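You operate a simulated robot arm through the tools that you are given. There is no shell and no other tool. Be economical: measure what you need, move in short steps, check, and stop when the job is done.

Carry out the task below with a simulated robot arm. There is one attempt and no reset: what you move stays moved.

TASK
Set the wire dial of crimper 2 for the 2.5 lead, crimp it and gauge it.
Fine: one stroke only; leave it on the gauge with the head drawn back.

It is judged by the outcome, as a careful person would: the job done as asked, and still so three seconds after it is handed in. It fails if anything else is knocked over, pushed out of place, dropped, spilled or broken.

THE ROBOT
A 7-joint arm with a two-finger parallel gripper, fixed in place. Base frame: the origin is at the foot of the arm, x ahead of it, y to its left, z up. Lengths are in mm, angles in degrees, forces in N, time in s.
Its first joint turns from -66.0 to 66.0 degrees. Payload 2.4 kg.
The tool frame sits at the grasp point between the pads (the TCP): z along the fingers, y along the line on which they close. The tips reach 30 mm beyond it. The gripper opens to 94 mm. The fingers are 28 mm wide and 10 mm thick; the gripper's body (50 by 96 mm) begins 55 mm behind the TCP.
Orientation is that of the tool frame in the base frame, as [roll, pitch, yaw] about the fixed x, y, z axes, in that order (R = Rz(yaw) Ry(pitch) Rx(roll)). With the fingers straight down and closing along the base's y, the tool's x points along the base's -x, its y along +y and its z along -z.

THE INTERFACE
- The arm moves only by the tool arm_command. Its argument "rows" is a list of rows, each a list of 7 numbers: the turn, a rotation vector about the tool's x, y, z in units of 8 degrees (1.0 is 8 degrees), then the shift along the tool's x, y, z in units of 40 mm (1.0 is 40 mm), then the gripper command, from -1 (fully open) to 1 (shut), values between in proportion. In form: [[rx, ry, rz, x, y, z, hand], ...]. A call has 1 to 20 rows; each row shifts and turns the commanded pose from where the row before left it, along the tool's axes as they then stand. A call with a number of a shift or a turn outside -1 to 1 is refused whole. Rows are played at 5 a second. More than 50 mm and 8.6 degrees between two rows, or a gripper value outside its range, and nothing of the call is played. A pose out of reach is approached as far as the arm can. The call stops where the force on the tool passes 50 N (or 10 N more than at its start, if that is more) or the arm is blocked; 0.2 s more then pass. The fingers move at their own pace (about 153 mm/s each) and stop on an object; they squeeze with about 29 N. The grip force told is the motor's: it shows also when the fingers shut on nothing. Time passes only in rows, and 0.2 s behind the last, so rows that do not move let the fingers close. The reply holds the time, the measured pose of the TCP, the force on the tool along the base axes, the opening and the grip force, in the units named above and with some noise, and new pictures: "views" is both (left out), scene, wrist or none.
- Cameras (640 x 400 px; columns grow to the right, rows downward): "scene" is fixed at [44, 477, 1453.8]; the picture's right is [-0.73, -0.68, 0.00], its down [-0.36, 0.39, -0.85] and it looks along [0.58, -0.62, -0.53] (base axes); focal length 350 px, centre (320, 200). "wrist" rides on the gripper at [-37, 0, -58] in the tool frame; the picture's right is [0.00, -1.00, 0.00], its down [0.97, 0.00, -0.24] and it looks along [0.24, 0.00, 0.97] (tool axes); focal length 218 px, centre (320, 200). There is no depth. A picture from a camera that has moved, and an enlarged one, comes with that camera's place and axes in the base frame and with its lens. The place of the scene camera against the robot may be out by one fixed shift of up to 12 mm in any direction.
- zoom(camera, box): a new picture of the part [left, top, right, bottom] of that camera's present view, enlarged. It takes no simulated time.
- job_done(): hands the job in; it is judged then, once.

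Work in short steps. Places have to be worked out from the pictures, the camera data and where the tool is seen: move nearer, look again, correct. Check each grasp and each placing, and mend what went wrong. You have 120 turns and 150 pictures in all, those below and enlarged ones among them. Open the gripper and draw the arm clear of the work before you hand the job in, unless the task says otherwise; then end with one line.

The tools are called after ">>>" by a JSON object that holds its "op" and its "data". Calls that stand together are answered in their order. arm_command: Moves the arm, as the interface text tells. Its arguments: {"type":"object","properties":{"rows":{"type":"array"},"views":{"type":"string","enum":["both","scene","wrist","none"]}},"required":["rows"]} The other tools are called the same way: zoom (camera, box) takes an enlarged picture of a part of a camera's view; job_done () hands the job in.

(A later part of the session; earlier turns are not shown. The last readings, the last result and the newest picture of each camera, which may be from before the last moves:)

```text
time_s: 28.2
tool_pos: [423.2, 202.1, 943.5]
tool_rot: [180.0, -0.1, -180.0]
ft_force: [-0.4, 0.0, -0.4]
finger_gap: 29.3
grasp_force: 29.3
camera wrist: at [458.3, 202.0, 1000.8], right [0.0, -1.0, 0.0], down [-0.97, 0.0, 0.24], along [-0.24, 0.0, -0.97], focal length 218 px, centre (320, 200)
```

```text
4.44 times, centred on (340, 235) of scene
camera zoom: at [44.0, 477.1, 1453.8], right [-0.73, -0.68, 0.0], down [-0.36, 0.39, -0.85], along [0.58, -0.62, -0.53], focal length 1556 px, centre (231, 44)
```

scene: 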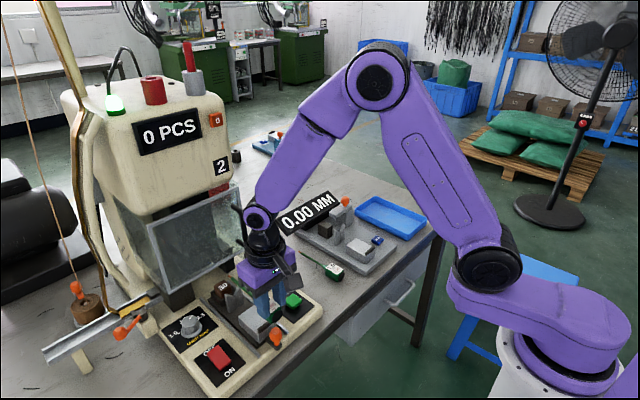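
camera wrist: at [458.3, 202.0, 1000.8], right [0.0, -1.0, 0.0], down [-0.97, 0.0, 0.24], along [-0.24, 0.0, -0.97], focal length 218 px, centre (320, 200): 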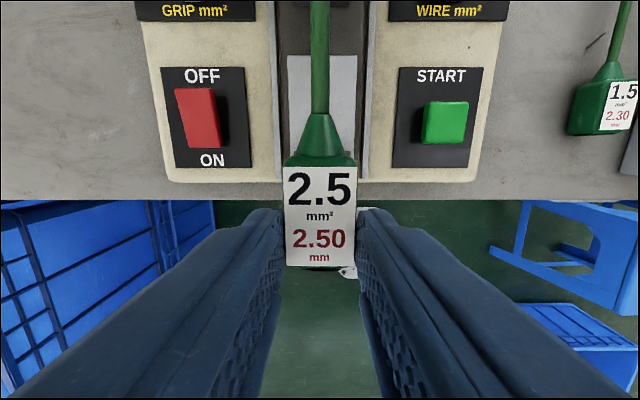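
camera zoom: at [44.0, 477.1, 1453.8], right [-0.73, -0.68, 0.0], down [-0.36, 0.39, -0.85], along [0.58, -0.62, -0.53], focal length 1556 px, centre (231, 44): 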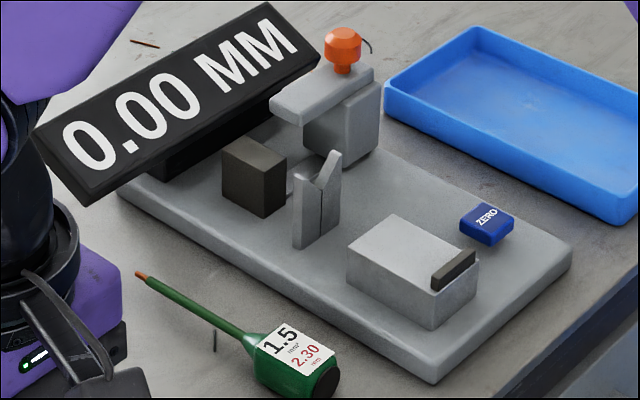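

The insert's top is about z 843, and the wire should lie over it through the V. I'm lowering to z 890 and advancing to x ≈ 469, then I'll look before setting down.

>>> {"op": "arm_command", "data": {"rows": [[0, 0, 0, -0.3, -0.04, 0.34, 1], [0, 0, 0, -0.3, 0, 0.34, 1], [0, 0, 0, -0.3, 0, 0.34, 1], [0, 0, 0, -0.25, 0, 0.3, 1], [0, 0, 0, 0, 0, 0, 1]]}}

>>> {"op": "zoom", "data": {"camera": "scene", "box": [200, 250, 300, 330]}}

>>> {"op": "zoom", "data": {"camera": "wrist", "box": [240, 0, 400, 120]}}

```text
time_s: 29.4
tool_pos: [470.3, 199.0, 891.3]
tool_rot: [179.9, 0.3, -179.9]
ft_force: [0.1, -0.4, 20.9]
finger_gap: 29.2
grasp_force: 28.6
camera wrist: at [505.1, 199.6, 948.6], right [0.0, -1.0, 0.0], down [-0.97, 0.0, 0.24], along [-0.24, 0.0, -0.97], focal length 218 px, centre (320, 200)
```

scene: 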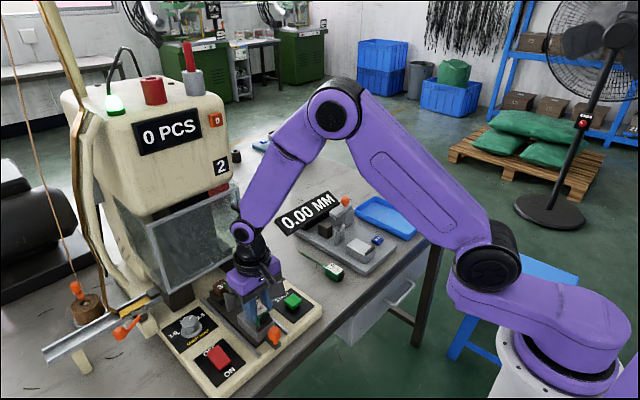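
wrist: 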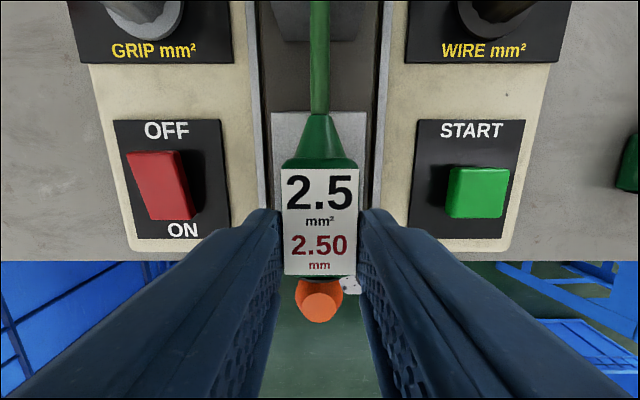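

```text
5.00 times, centred on (250, 290) of scene
camera zoom: at [43.7, 476.9, 1453.9], right [-0.73, -0.68, 0.0], down [-0.36, 0.39, -0.85], along [0.58, -0.62, -0.53], focal length 1750 px, centre (670, -250)
```

zoom: 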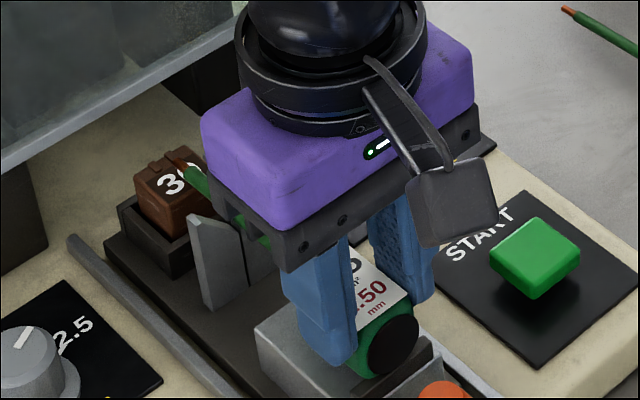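

```text
3.33 times, centred on (320, 60) of wrist
camera zoom: at [505.1, 199.6, 948.6], right [0.0, -1.0, 0.0], down [-0.97, 0.0, 0.24], along [-0.24, 0.0, -0.97], focal length 728 px, centre (320, 667)
```

zoom: 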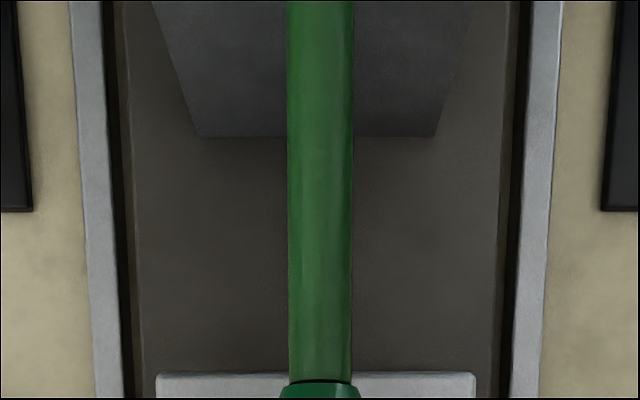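

Fz reads 21 N, so the wire or tip is already touching something (V or insert) and the lead may be pitched a little tip-down in the pads. I'm lifting 12 mm to check its attitude.

>>> {"op": "arm_command", "data": {"rows": [[0, 0, 0, 0, 0, -0.15, 1], [0, 0, 0, 0, 0, -0.15, 1], [0, 0, 0, 0, 0, 0, 1]], "views": "none"}}

>>> {"op": "zoom", "data": {"camera": "scene", "box": [205, 255, 305, 325]}}

>>> {"op": "zoom", "data": {"camera": "wrist", "box": [240, 100, 400, 300]}}

```text
time_s: 30.2
tool_pos: [468.1, 198.9, 900.3]
tool_rot: [-180.0, -0.1, -179.9]
ft_force: [-0.2, 0.2, -0.5]
finger_gap: 29.0
grasp_force: 29.0
```

```text
5.71 times, centred on (255, 290) of scene
camera zoom: at [44.0, 477.0, 1453.8], right [-0.73, -0.68, 0.0], down [-0.36, 0.39, -0.85], along [0.58, -0.62, -0.53], focal length 2000 px, centre (691, -314)
```

zoom: 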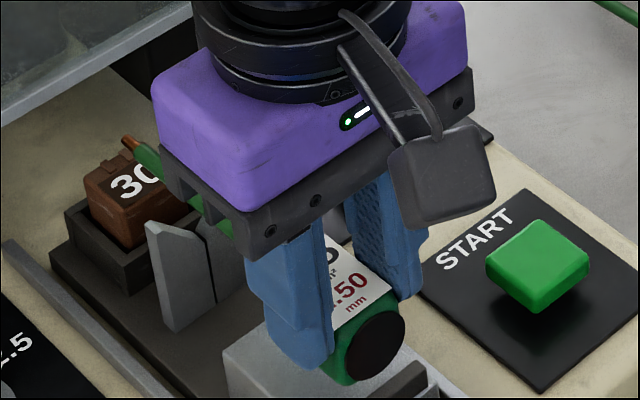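

```text
2.00 times, centred on (320, 200) of wrist
camera zoom: at [504.2, 199.8, 959.4], right [0.0, -1.0, 0.0], down [-0.97, 0.0, 0.24], along [-0.24, 0.0, -0.97], focal length 436 px, centre (320, 200)
```

zoom: 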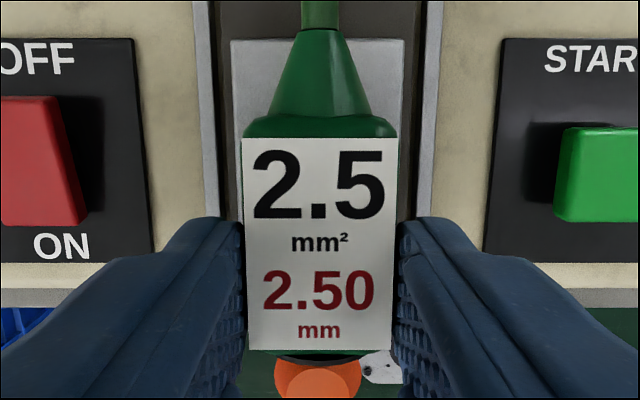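

The label perspective shows the earlier contact levelled a tip-down lead: it is now level to about 2°. I'm descending again in small steps and watching the force.

>>> {"op": "arm_command", "data": {"rows": [[0, 0, 0, -0.02, 0.02, 0.1, 1], [0, 0, 0, 0, 0, 0.1, 1], [0, 0, 0, 0, 0, 0.1, 1], [0, 0, 0, 0, 0, 0.05, 1], [0, 0, 0, 0, 0, 0, 1]], "views": "none"}}

>>> {"op": "zoom", "data": {"camera": "scene", "box": [205, 260, 305, 330]}}

```text
time_s: 31.4
tool_pos: [470.3, 201.4, 888.6]
tool_rot: [179.9, 0.2, -180.0]
ft_force: [1.1, -3.8, 20.3]
finger_gap: 29.2
grasp_force: 28.8
```

```text
5.71 times, centred on (255, 295) of scene
camera zoom: at [43.7, 476.8, 1453.9], right [-0.73, -0.68, 0.0], down [-0.36, 0.39, -0.85], along [0.58, -0.62, -0.53], focal length 2000 px, centre (691, -343)
```

zoom: 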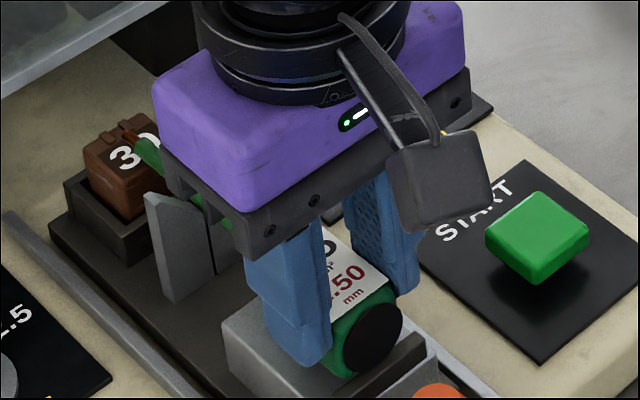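

The handle bottom now appears level with the block top and the tip rests at the front, so the lead seems seated. I'm opening the fingers a little and checking.

>>> {"op": "arm_command", "data": {"rows": [[0, 0, 0, 0, 0, 0, 0.3], [0, 0, 0, 0, 0, 0, 0.1], [0, 0, 0, 0, 0, 0, 0.1], [0, 0, 0, 0, 0, 0, 0.1]], "views": "wrist"}}

>>> {"op": "zoom", "data": {"camera": "scene", "box": [205, 260, 305, 330]}}

```text
time_s: 32.4
tool_pos: [469.5, 200.8, 887.9]
tool_rot: [-180.0, 0.1, 180.0]
ft_force: [0.8, -0.7, 0.1]
finger_gap: 42.3
grasp_force: 0.1
camera wrist: at [505.0, 200.8, 945.5], right [0.0, -1.0, 0.0], down [-0.97, 0.0, 0.24], along [-0.24, 0.0, -0.97], focal length 218 px, centre (320, 200)
```

wrist: 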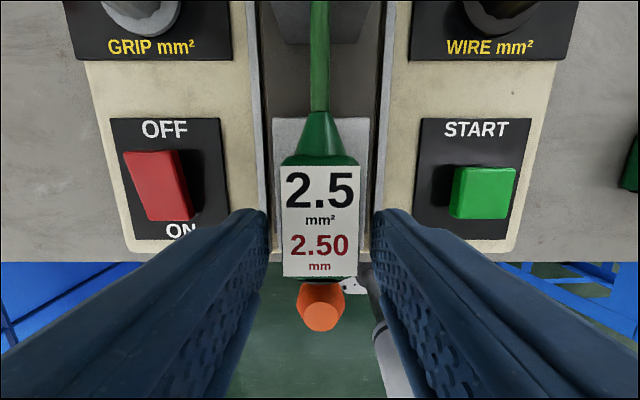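

```text
5.71 times, centred on (255, 295) of scene
camera zoom: at [44.0, 477.0, 1453.8], right [-0.73, -0.68, 0.0], down [-0.36, 0.39, -0.85], along [0.58, -0.62, -0.53], focal length 2000 px, centre (691, -343)
```

zoom: 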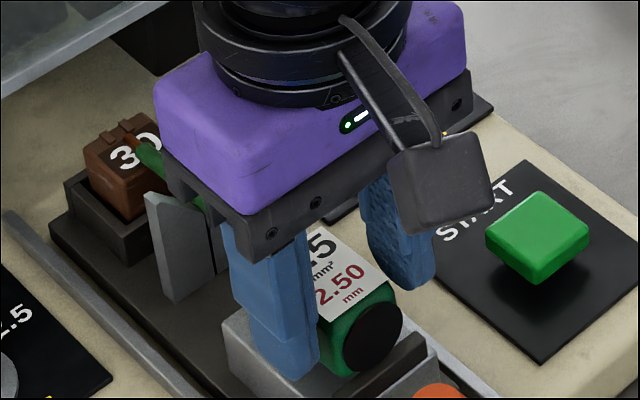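

It barely moved on release, so it is seated. I'm lifting straight up and inspecting.

>>> {"op": "arm_command", "data": {"rows": [[0, 0, 0, 0, 0, -0.5, 0], [0, 0, 0, 0, 0, -0.7, 0], [0, 0, 0, 0, 0, -0.7, 0], [0, -1, 0, 0.3, 0, -0.4, 0], [0, -1, 0, 0.3, 0, 0, 0], [0, -1, 0, 0.3, 0, 0, 0], [0, 0, 0, 0, 0, 0, 0]]}}

>>> {"op": "zoom", "data": {"camera": "wrist", "box": [230, 40, 410, 240]}}

>>> {"op": "zoom", "data": {"camera": "scene", "box": [205, 260, 305, 350]}}

```text
time_s: 34.0
tool_pos: [437.7, 200.3, 975.3]
tool_rot: [-179.6, 22.5, 179.9]
ft_force: [-0.7, 1.0, 1.3]
finger_gap: 47.2
grasp_force: 0.0
out of reach, approached as far as the arm can: row 6
camera wrist: at [448.0, 200.4, 1043.2], right [0.0, -1.0, 0.0], down [-0.99, 0.0, -0.15], along [0.15, -0.01, -0.99], focal length 218 px, centre (320, 200)
```

scene: 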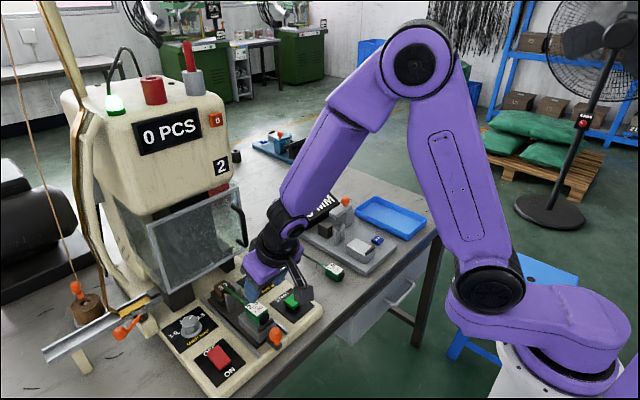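
wrist: 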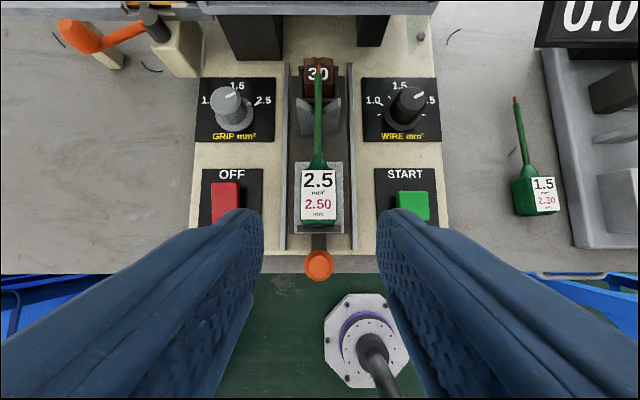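

```text
2.00 times, centred on (320, 140) of wrist
camera zoom: at [448.0, 200.4, 1043.2], right [0.0, -1.0, 0.0], down [-0.99, 0.0, -0.15], along [0.15, -0.01, -0.99], focal length 436 px, centre (320, 320)
```

zoom: 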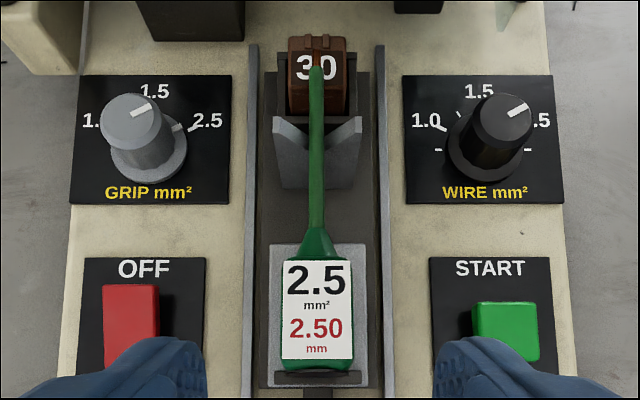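

```text
4.44 times, centred on (255, 305) of scene
camera zoom: at [44.0, 477.0, 1453.8], right [-0.73, -0.68, 0.0], down [-0.36, 0.39, -0.85], along [0.58, -0.62, -0.53], focal length 1556 px, centre (609, -267)
```

zoom: 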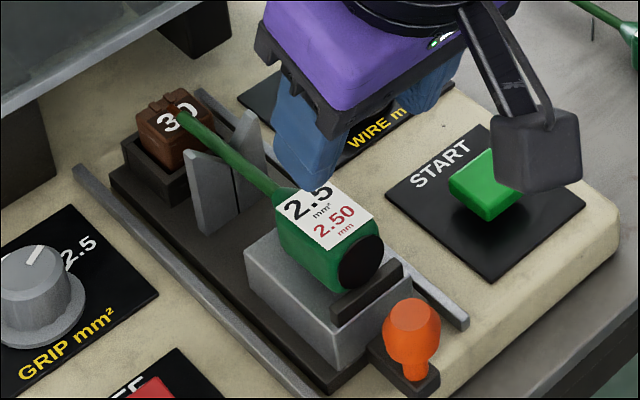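

The lead is nested: its rear sits at the lip, the wire is in the V and the tip is over the die. Next is the sled knob near (421, 201, 835). I'll level the tool and go above it.

>>> {"op": "arm_command", "data": {"rows": [[0, 1, 0, 0, 0, 0, 0], [0, 1, 0, 0, 0, 0, 0], [0, 0.82, 0, 0.2, 0, 0, 0], [0, 0, 0, 0.2, 0, 0.4, 0], [0, 0, 0, 0, 0, 0.7, 0.1], [0, 0, 0, 0, 0, 0.4, 0.2], [0, 0, 0, 0, 0, 0, 0.2]]}}

>>> {"op": "zoom", "data": {"camera": "scene", "box": [215, 270, 315, 360]}}

```text
time_s: 35.6
tool_pos: [424.2, 199.3, 914.5]
tool_rot: [-180.0, 1.3, -180.0]
ft_force: [-0.3, 0.1, 0.5]
finger_gap: 37.5
grasp_force: 0.0
camera wrist: at [457.8, 199.9, 973.6], right [0.0, -1.0, 0.0], down [-0.98, 0.0, 0.22], along [-0.22, 0.0, -0.98], focal length 218 px, centre (320, 200)
```

scene: 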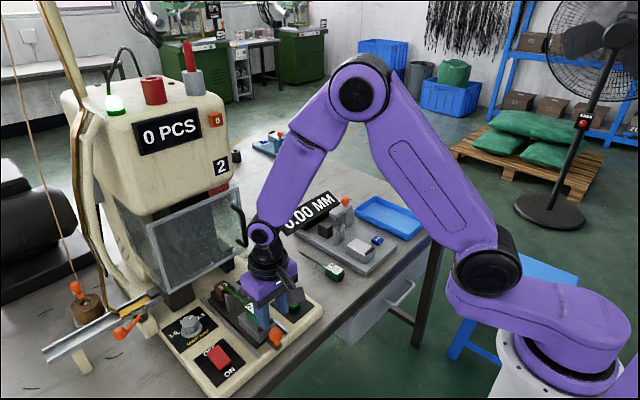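
wrist: 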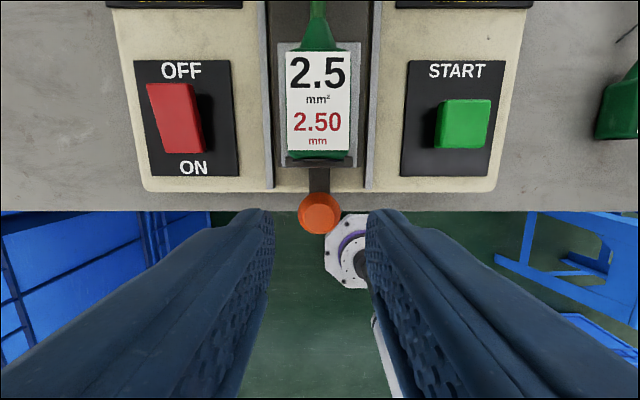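

```text
4.44 times, centred on (265, 315) of scene
camera zoom: at [44.0, 477.0, 1453.8], right [-0.73, -0.68, 0.0], down [-0.36, 0.39, -0.85], along [0.58, -0.62, -0.53], focal length 1556 px, centre (564, -311)
```

zoom: 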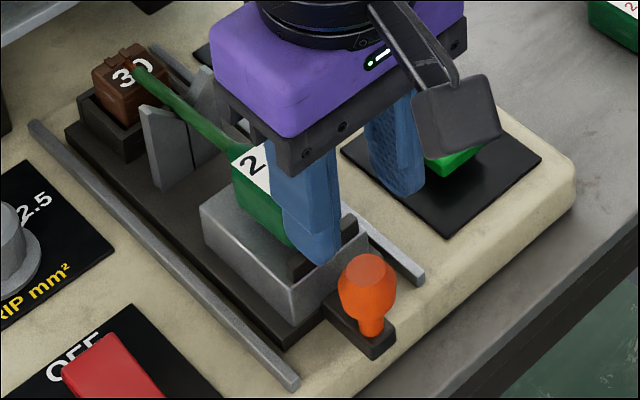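

The knob is centred between the fingers at x ≈ 422. I'm descending around it and closing.

>>> {"op": "arm_command", "data": {"rows": [[0, 0, 0, 0.05, 0.01, 0.6, 0.2], [0, 0, 0, 0, 0, 0.6, 0.2], [0, 0, 0, 0, 0, 0.4, 0.2], [0, 0, 0, 0, 0, 0, 0.2], [0, 0, 0, 0, 0, 0, 0.7], [0, 0, 0, 0, 0, 0, 0.7]]}}

>>> {"op": "zoom", "data": {"camera": "scene", "box": [215, 270, 315, 360]}}

```text
time_s: 37.0
tool_pos: [423.6, 199.9, 849.8]
tool_rot: [-180.0, 1.6, 180.0]
ft_force: [0.8, 0.7, -6.4]
finger_gap: 25.9
grasp_force: 45.3
camera wrist: at [457.7, 200.4, 909.0], right [0.0, -1.0, 0.0], down [-0.98, 0.0, 0.22], along [-0.22, 0.0, -0.98], focal length 218 px, centre (320, 200)
```

scene: 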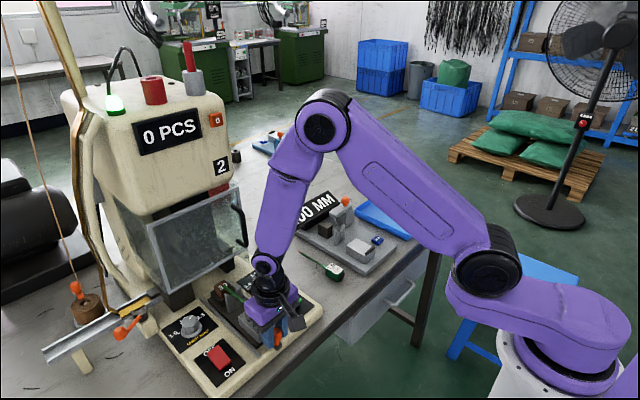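
wrist: 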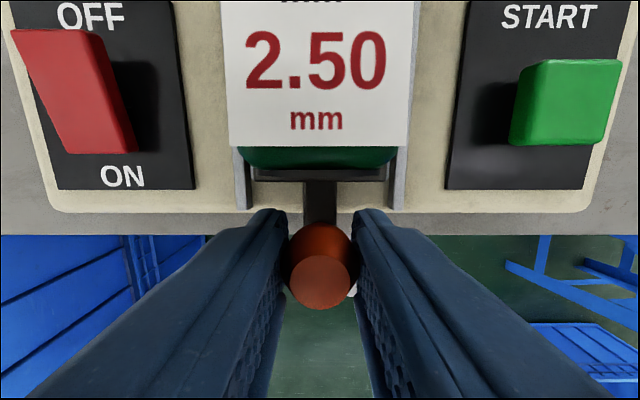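

```text
4.44 times, centred on (265, 315) of scene
camera zoom: at [44.1, 477.1, 1453.8], right [-0.73, -0.68, 0.0], down [-0.36, 0.39, -0.85], along [0.58, -0.62, -0.53], focal length 1556 px, centre (564, -311)
```

zoom: 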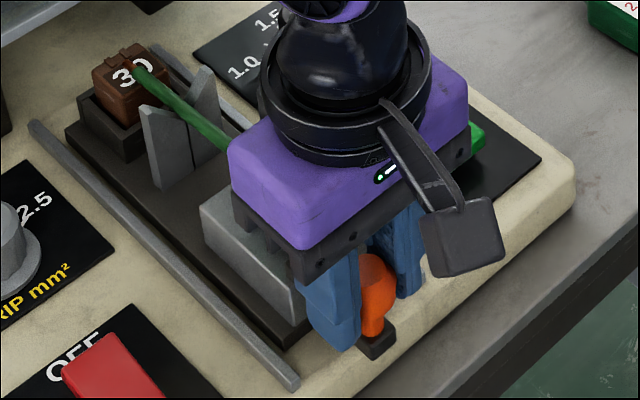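

The knob is held at a 26 mm opening. I'm pushing the sled in (+x) a little at first and watching the force.

>>> {"op": "arm_command", "data": {"rows": [[0, 0, 0, -0.25, 0, 0, 0.7], [0, 0, 0, -0.25, 0, 0, 0.7], [0, 0, 0, 0, 0, 0, 0.7]], "views": "none"}}

>>> {"op": "zoom", "data": {"camera": "scene", "box": [175, 240, 315, 360]}}

```text
time_s: 37.8
tool_pos: [443.3, 200.7, 849.2]
tool_rot: [-179.8, 1.2, -179.9]
ft_force: [-0.4, 6.1, -17.5]
finger_gap: 26.0
grasp_force: 45.3
```

```text
3.33 times, centred on (245, 300) of scene
camera zoom: at [44.2, 477.3, 1453.7], right [-0.73, -0.68, 0.0], down [-0.36, 0.39, -0.85], along [0.58, -0.62, -0.53], focal length 1167 px, centre (570, -133)
```

zoom: 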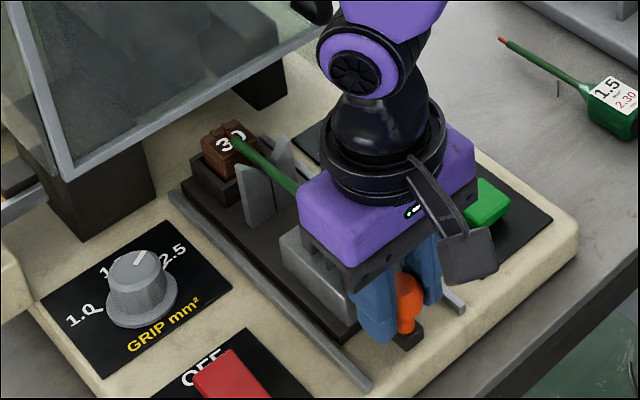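

The sled moved with the knob. I'm continuing inward in small rows; it should stop at its end.

>>> {"op": "arm_command", "data": {"rows": [[0, 0, 0, -0.25, 0, -0.01, 0.7], [0, 0, 0, -0.25, 0, -0.01, 0.7], [0, 0, 0, -0.25, 0, 0, 0.7], [0, 0, 0, -0.25, 0, 0, 0.7], [0, 0, 0, 0, 0, 0, 0.7]], "views": "scene"}}

>>> {"op": "zoom", "data": {"camera": "scene", "box": [175, 240, 315, 360]}}

```text
time_s: 39.0
tool_pos: [484.2, 200.0, 852.4]
tool_rot: [180.0, 1.4, 180.0]
ft_force: [-0.6, 11.8, -28.4]
finger_gap: 25.9
grasp_force: 45.1
```

scene: 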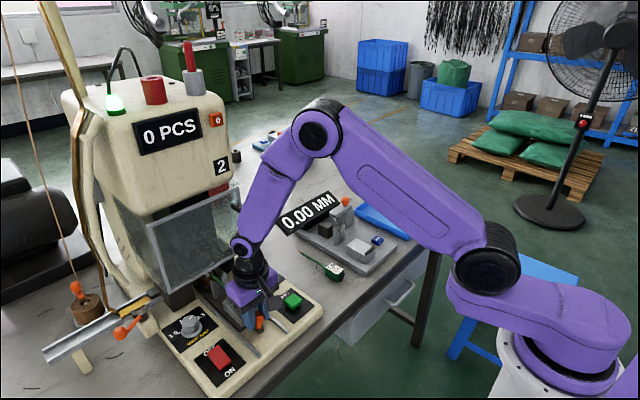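

```text
3.33 times, centred on (245, 300) of scene
camera zoom: at [44.4, 477.5, 1453.7], right [-0.73, -0.68, 0.0], down [-0.36, 0.39, -0.85], along [0.58, -0.62, -0.53], focal length 1167 px, centre (570, -133)
```

zoom: 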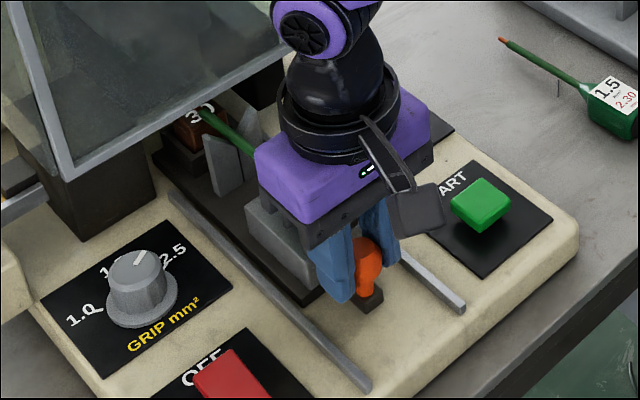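

Sixty mm in, with some vertical pull on the knob. I'll lower the tool 3 mm and continue gently toward the stop.

>>> {"op": "arm_command", "data": {"rows": [[0, 0, 0, -0.1, 0.02, 0.07, 0.7], [0, 0, 0, -0.2, 0.02, 0.02, 0.7], [0, 0, 0, -0.2, 0, 0, 0.7], [0, 0, 0, 0, 0, 0, 0.7]], "views": "none"}}

>>> {"op": "zoom", "data": {"camera": "scene", "box": [175, 240, 315, 360]}}

```text
time_s: 40.0
tool_pos: [505.0, 199.3, 851.4]
tool_rot: [179.8, 1.7, 179.9]
ft_force: [1.2, -6.1, 29.4]
finger_gap: 26.0
grasp_force: 44.8
```

```text
3.33 times, centred on (245, 300) of scene
camera zoom: at [43.5, 476.7, 1454.0], right [-0.73, -0.68, 0.0], down [-0.36, 0.39, -0.85], along [0.58, -0.62, -0.53], focal length 1167 px, centre (570, -133)
```

zoom: 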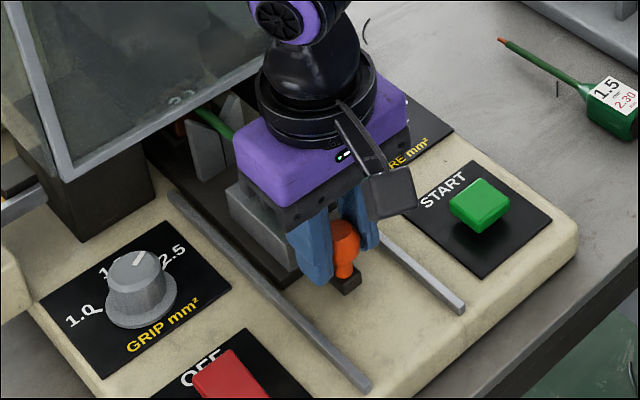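

Eighty mm in and no end stop yet. I'm continuing in 4 mm rows, relieving the downward push.

>>> {"op": "arm_command", "data": {"rows": [[0, 0, 0, -0.1, 0, -0.04, 0.7], [0, 0, 0, -0.1, 0, 0, 0.7], [0, 0, 0, -0.1, 0, 0, 0.7], [0, 0, 0, 0, 0, 0, 0.7]], "views": "none"}}

>>> {"op": "zoom", "data": {"camera": "scene", "box": [175, 240, 315, 360]}}

```text
time_s: 41.0
tool_pos: [515.4, 200.5, 850.0]
tool_rot: [-179.9, 1.2, -180.0]
ft_force: [-1.1, -9.5, -16.2]
finger_gap: 25.7
grasp_force: 45.0
```

```text
3.33 times, centred on (245, 300) of scene
camera zoom: at [44.2, 476.9, 1453.9], right [-0.73, -0.68, 0.0], down [-0.36, 0.39, -0.85], along [0.58, -0.62, -0.53], focal length 1167 px, centre (570, -133)
```

zoom: 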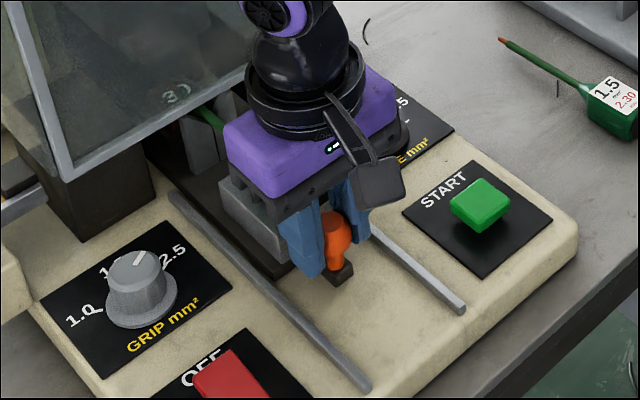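

>>> {"op": "arm_command", "data": {"rows": [[0, 0, 0, -0.1, -0.02, 0.02, 0.7], [0, 0, 0, -0.1, 0, 0, 0.7], [0, 0, 0, -0.1, 0, 0, 0.7], [0, 0, 0, 0, 0, 0, 0.7]], "views": "none"}}

>>> {"op": "zoom", "data": {"camera": "scene", "box": [155, 220, 295, 340]}}

```text
time_s: 42.0
tool_pos: [524.4, 199.6, 849.7]
tool_rot: [-179.8, 0.8, -179.9]
ft_force: [-26.1, -10.9, -1.5]
finger_gap: 25.9
grasp_force: 44.6
```

```text
3.33 times, centred on (225, 280) of scene
camera zoom: at [43.4, 476.8, 1453.9], right [-0.73, -0.68, 0.0], down [-0.36, 0.39, -0.85], along [0.58, -0.62, -0.53], focal length 1167 px, centre (637, -67)
```

zoom: 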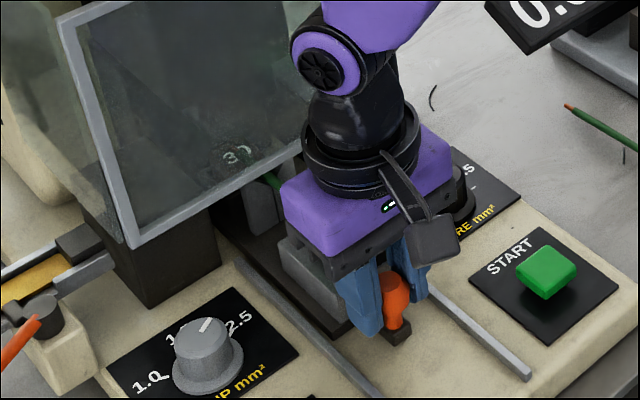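

Fx is −26 N after 100 mm of travel, so the sled is at its stop. I'm releasing, lifting and looking.

>>> {"op": "arm_command", "data": {"rows": [[0, 0, 0, 0, 0, 0, 0.25], [0, 0, 0, 0, 0, 0, 0.25], [0, 0, 0, 0, 0, -0.5, 0.25], [0, 0, 0, 0.3, 0, -0.8, 0.25], [0, 0, 0, 0.6, 0, -0.8, 0.25], [0, 0, 0, 0.6, 0, -0.5, 0.25], [0, 0, 0, 0, 0, 0, 0.25]]}}

>>> {"op": "zoom", "data": {"camera": "scene", "box": [135, 200, 275, 340]}}

```text
time_s: 43.6
tool_pos: [464.1, 200.4, 952.6]
tool_rot: [-179.9, 1.4, 179.9]
ft_force: [1.1, 0.1, 0.2]
finger_gap: 35.2
grasp_force: 0.2
camera wrist: at [498.6, 201.1, 1012.3], right [0.0, -1.0, 0.0], down [-0.98, 0.0, 0.22], along [-0.22, 0.0, -0.98], focal length 218 px, centre (320, 200)
```

scene: 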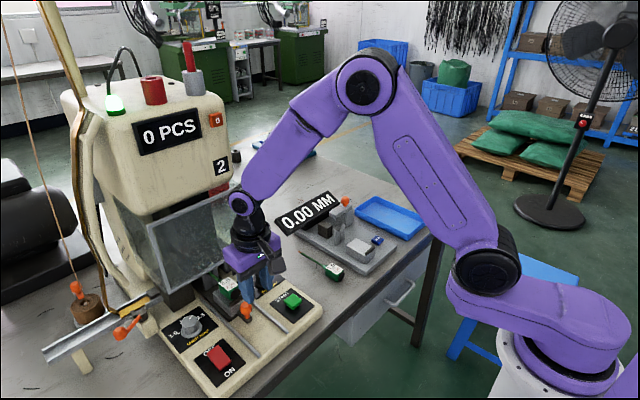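
wrist: 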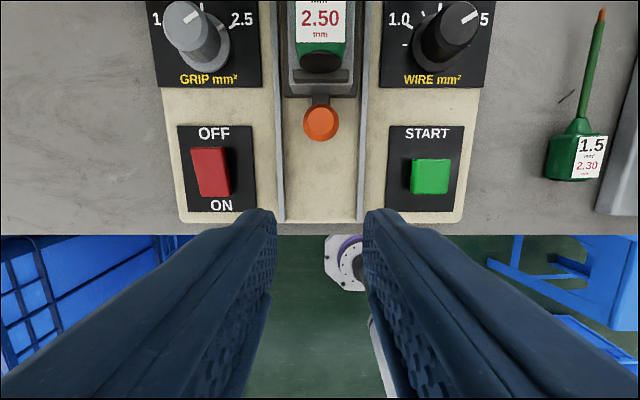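

```text
2.86 times, centred on (205, 270) of scene
camera zoom: at [44.0, 477.0, 1453.8], right [-0.73, -0.68, 0.0], down [-0.36, 0.39, -0.85], along [0.58, -0.62, -0.53], focal length 1000 px, centre (649, 0)
```

zoom: 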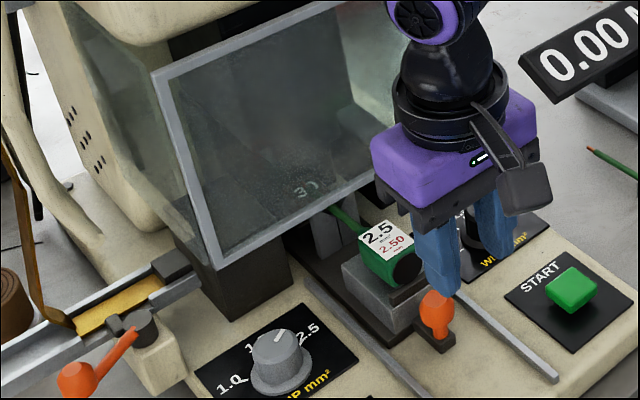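

The sled is home. Now for START, with closed fingers. I judge its top at about (477, 101, 815) and will hover just above it first.

>>> {"op": "arm_command", "data": {"rows": [[0, 0.17, 0, -0.11, -0.83, 0, 1], [0, 0, 0, -0.11, -0.83, 0, 1], [0, 0, 0, -0.11, -0.83, 0, 1], [0, 0, 0, 0, 0, 0.8, 1], [0, 0, 0, 0, 0, 0.8, 1], [0, 0, 0, 0, 0, 0.3, 1], [0, 0, 0, 0, 0, 0, 1]]}}

>>> {"op": "zoom", "data": {"camera": "scene", "box": [240, 250, 340, 330]}}

```text
time_s: 45.2
tool_pos: [479.0, 101.3, 877.2]
tool_rot: [180.0, 0.1, -179.9]
ft_force: [0.6, 0.2, -0.4]
finger_gap: 0.0
grasp_force: 29.3
camera wrist: at [514.4, 101.2, 935.9], right [0.0, -1.0, 0.0], down [-0.97, 0.0, 0.24], along [-0.24, 0.0, -0.97], focal length 218 px, centre (320, 200)
```

scene: 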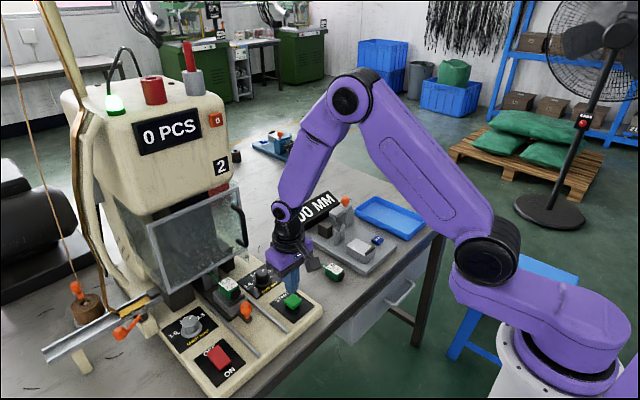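
wrist: 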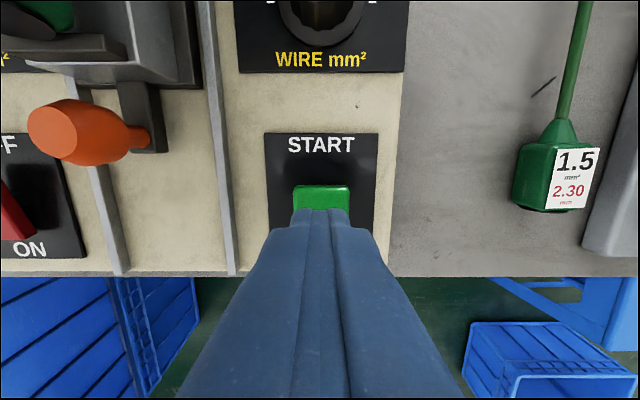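

```text
5.00 times, centred on (290, 290) of scene
camera zoom: at [44.0, 477.0, 1453.8], right [-0.73, -0.68, 0.0], down [-0.36, 0.39, -0.85], along [0.58, -0.62, -0.53], focal length 1750 px, centre (470, -250)
```

zoom: 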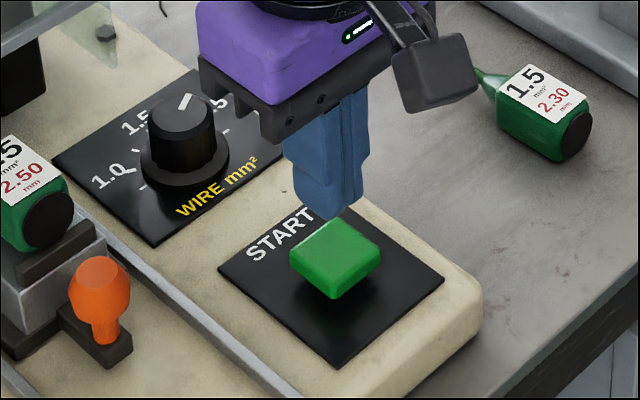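

The fingers are over the button. I'm pressing down in 2 mm rows; the call stops itself if the force climbs.

>>> {"op": "arm_command", "data": {"rows": [[0, 0, 0, 0.02, 0, 0.3, 1], [0, 0, 0, 0, 0, 0.25, 1], [0, 0, 0, 0, 0, 0.06, 1], [0, 0, 0, 0, 0, 0.06, 1], [0, 0, 0, 0, 0, 0.06, 1]], "views": "scene"}}

```text
time_s: 46.4
tool_pos: [478.3, 100.0, 847.9]
tool_rot: [-179.9, 0.1, -180.0]
ft_force: [0.6, -0.4, -0.1]
finger_gap: 0.0
grasp_force: 29.7
```

scene: 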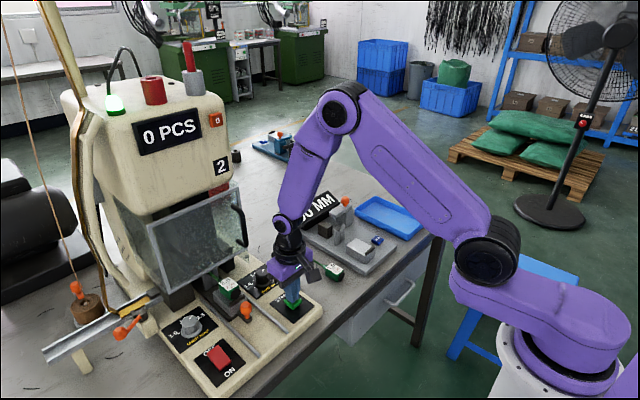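

No contact yet, so I'm continuing in fine steps.

>>> {"op": "arm_command", "data": {"rows": [[0, 0, 0, 0, 0, 0.05, 1], [0, 0, 0, 0, 0, 0.05, 1], [0, 0, 0, 0, 0, 0.05, 1]], "views": "scene"}}

```text
time_s: 47.2
tool_pos: [477.8, 100.3, 843.1]
tool_rot: [-180.0, 0.1, -180.0]
ft_force: [0.7, -0.1, 2.9]
finger_gap: 0.0
grasp_force: 28.7
```

scene: 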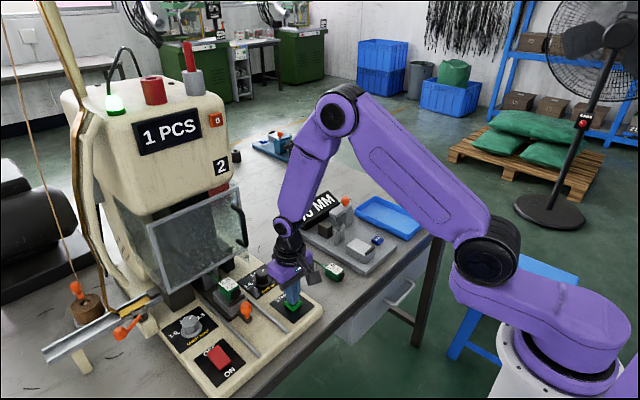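

The counter shows 1 PCS: one stroke done. I'm lifting straight off START.

>>> {"op": "arm_command", "data": {"rows": [[0, 0, 0, 0, 0, -0.5, 1], [0, 0, 0, 0, 0, -0.8, 1], [0, 0, 0, 0, 0, -0.8, 0.5], [0, 0, 0, 0, 0, -0.4, 0.2], [0, 0, 0, 0, 0, 0, 0.2]]}}

>>> {"op": "zoom", "data": {"camera": "scene", "box": [60, 60, 280, 260]}}

```text
time_s: 48.4
tool_pos: [477.9, 100.6, 942.3]
tool_rot: [180.0, 0.1, 180.0]
ft_force: [0.2, -0.3, -0.1]
finger_gap: 37.5
grasp_force: 0.0
camera wrist: at [513.1, 100.9, 1000.8], right [0.0, -1.0, 0.0], down [-0.97, 0.0, 0.24], along [-0.24, 0.0, -0.97], focal length 218 px, centre (320, 200)
```

scene: 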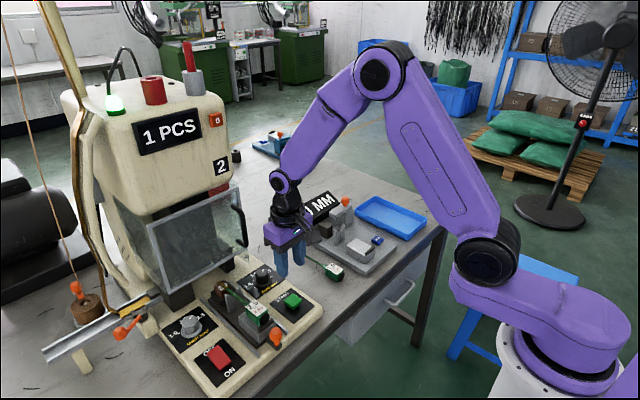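
wrist: 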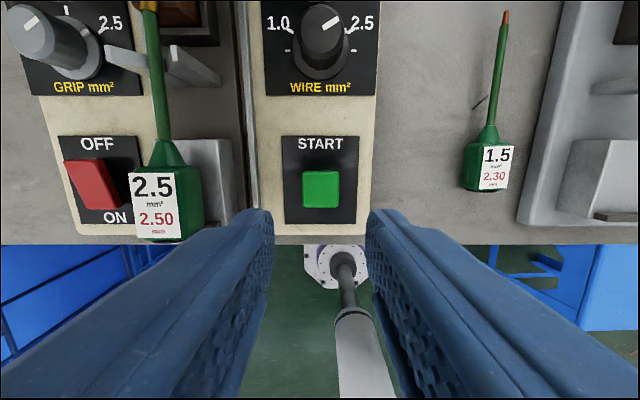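

```text
2.00 times, centred on (170, 160) of scene
camera zoom: at [44.0, 477.0, 1453.8], right [-0.73, -0.68, 0.0], down [-0.36, 0.39, -0.85], along [0.58, -0.62, -0.53], focal length 700 px, centre (620, 280)
```

zoom: 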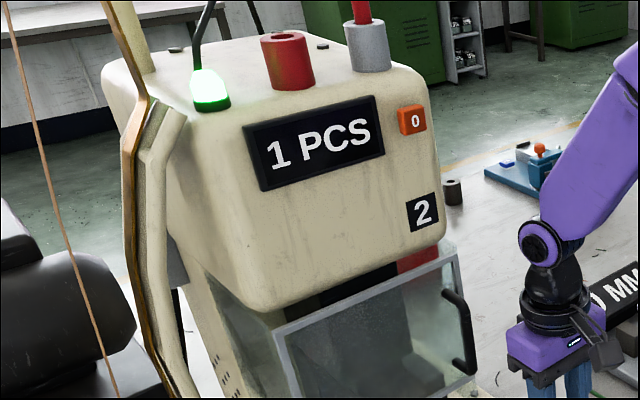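

The sled has come back out by itself with the lead on it. I'm going over it for a look before gripping.

>>> {"op": "arm_command", "data": {"rows": [[0, 0, 0, 0.25, 0.8, -0.2, 0.1], [0, 0, 0, 0, 0.8, 0, 0.1], [0, 0, 0, 0, 0.85, 0, 0.1], [0, 0, 0, 0, 0, 0, 0.1]], "views": "wrist"}}

>>> {"op": "zoom", "data": {"camera": "wrist", "box": [240, 0, 400, 240]}}

>>> {"op": "zoom", "data": {"camera": "scene", "box": [195, 260, 305, 350]}}

```text
time_s: 49.4
tool_pos: [468.7, 199.4, 949.7]
tool_rot: [179.9, 0.1, 180.0]
ft_force: [-0.4, 0.3, 0.2]
finger_gap: 41.9
grasp_force: 0.0
camera wrist: at [503.3, 199.4, 1008.6], right [0.0, -1.0, 0.0], down [-0.97, 0.0, 0.24], along [-0.24, 0.0, -0.97], focal length 218 px, centre (320, 200)
```

wrist: 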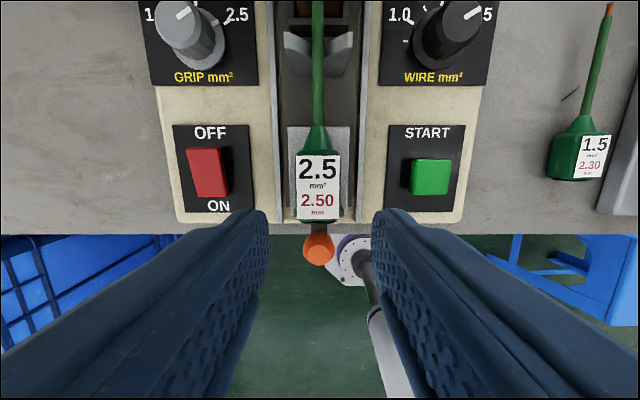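

```text
1.67 times, centred on (320, 120) of wrist
camera zoom: at [503.3, 199.4, 1008.6], right [0.0, -1.0, 0.0], down [-0.97, 0.0, 0.24], along [-0.24, 0.0, -0.97], focal length 364 px, centre (320, 333)
```

zoom: 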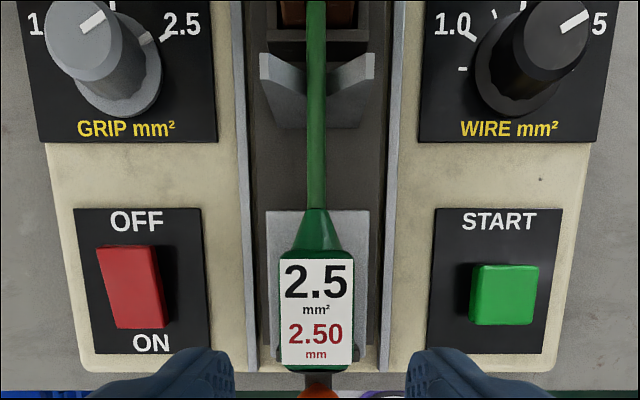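

```text
4.44 times, centred on (250, 305) of scene
camera zoom: at [44.0, 477.1, 1453.8], right [-0.73, -0.68, 0.0], down [-0.36, 0.39, -0.85], along [0.58, -0.62, -0.53], focal length 1556 px, centre (631, -267)
```

zoom: 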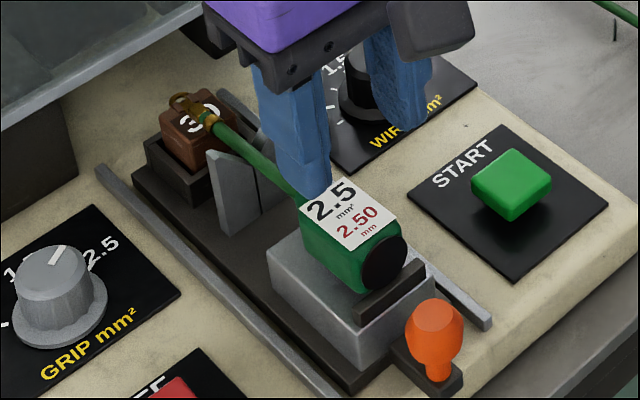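

A gold terminal is crimped on the tip. I'm gripping the handle at its middle (x ≈ 478).

>>> {"op": "arm_command", "data": {"rows": [[0, 0, 0, -0.23, 0.02, 0.5, 0.1], [0, 0, 0, 0, 0, 0.5, 0.1], [0, 0, 0, 0, 0, 0.35, 0.1], [0, 0, 0, 0, 0, 0.25, 0.1], [0, 0, 0, 0, 0, 0, 0.1]]}}

```text
time_s: 50.6
tool_pos: [477.1, 199.7, 885.6]
tool_rot: [180.0, 0.0, -180.0]
ft_force: [0.0, -0.4, -0.9]
finger_gap: 42.3
grasp_force: 0.1
camera wrist: at [511.9, 199.8, 944.2], right [0.0, -1.0, 0.0], down [-0.97, 0.0, 0.24], along [-0.24, 0.0, -0.97], focal length 218 px, centre (320, 200)
```

scene: 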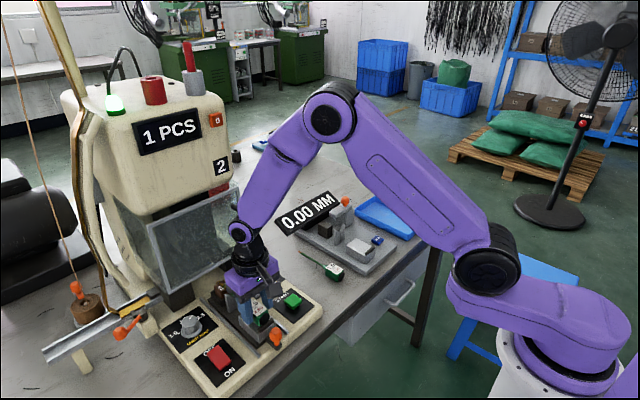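
wrist: 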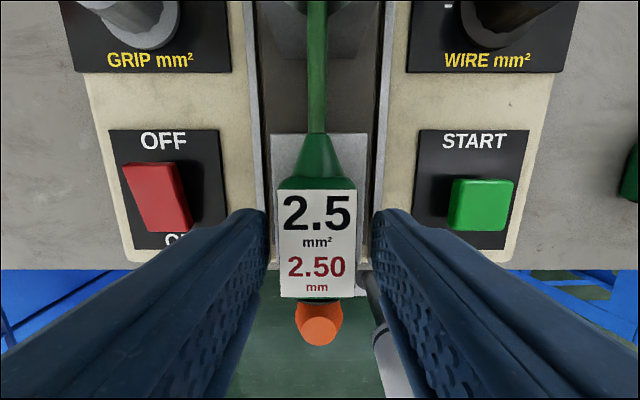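

>>> {"op": "arm_command", "data": {"rows": [[0, 0, 0, 0, 0, 0, 1], [0, 0, 0, 0, 0, 0, 1], [0, 0, 0, 0, 0, 0, 1], [0, 0, 0, 0, 0, -0.4, 1], [0, 0, 0, 0, 0, -0.6, 1], [0, 0, 0, 0.5, 0, -0.6, 1], [0, 0, 0, 0.8, 0, 0, 1], [0, 0, 0, 0.8, 0, 0, 1], [0, 0, 0, 0, 0, 0, 1]]}}

>>> {"op": "zoom", "data": {"camera": "scene", "box": [195, 230, 315, 350]}}

```text
time_s: 52.6
tool_pos: [391.5, 199.1, 951.2]
tool_rot: [180.0, 0.0, -179.9]
ft_force: [-0.6, 0.0, -0.8]
finger_gap: 29.0
grasp_force: 29.0
camera wrist: at [426.9, 200.0, 1008.2], right [0.0, -1.0, 0.0], down [-0.97, 0.0, 0.24], along [-0.24, 0.0, -0.97], focal length 218 px, centre (320, 200)
```

scene: 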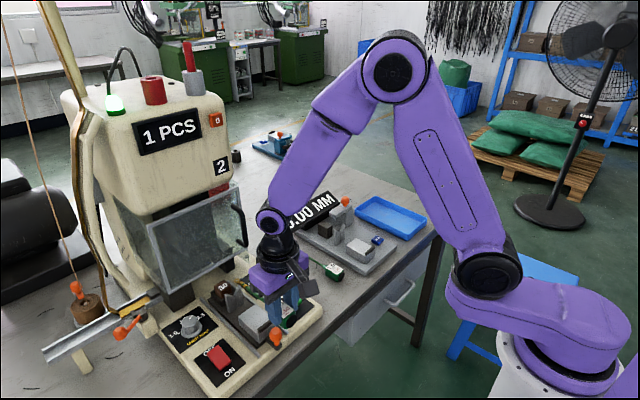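
wrist: 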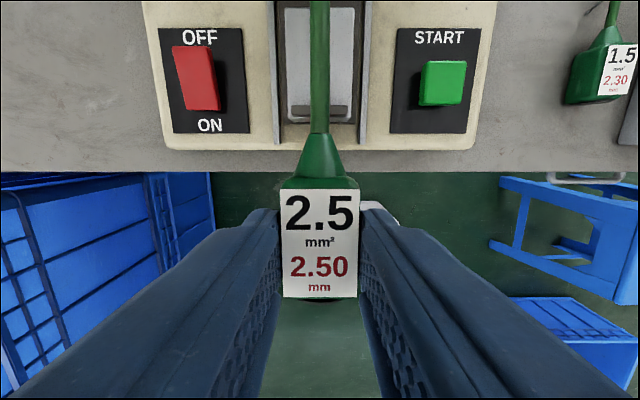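

```text
3.33 times, centred on (255, 290) of scene
camera zoom: at [44.0, 477.0, 1453.8], right [-0.73, -0.68, 0.0], down [-0.36, 0.39, -0.85], along [0.58, -0.62, -0.53], focal length 1167 px, centre (537, -100)
```

zoom: 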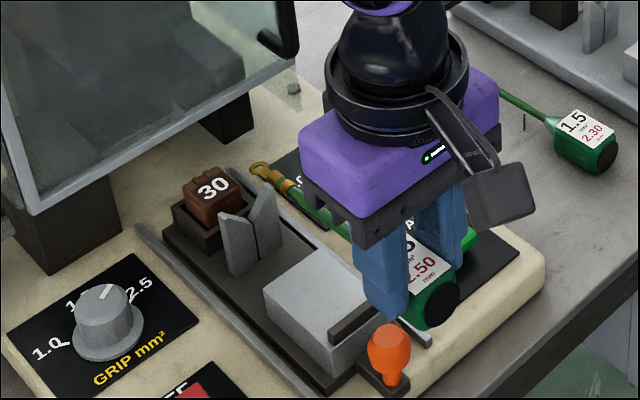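

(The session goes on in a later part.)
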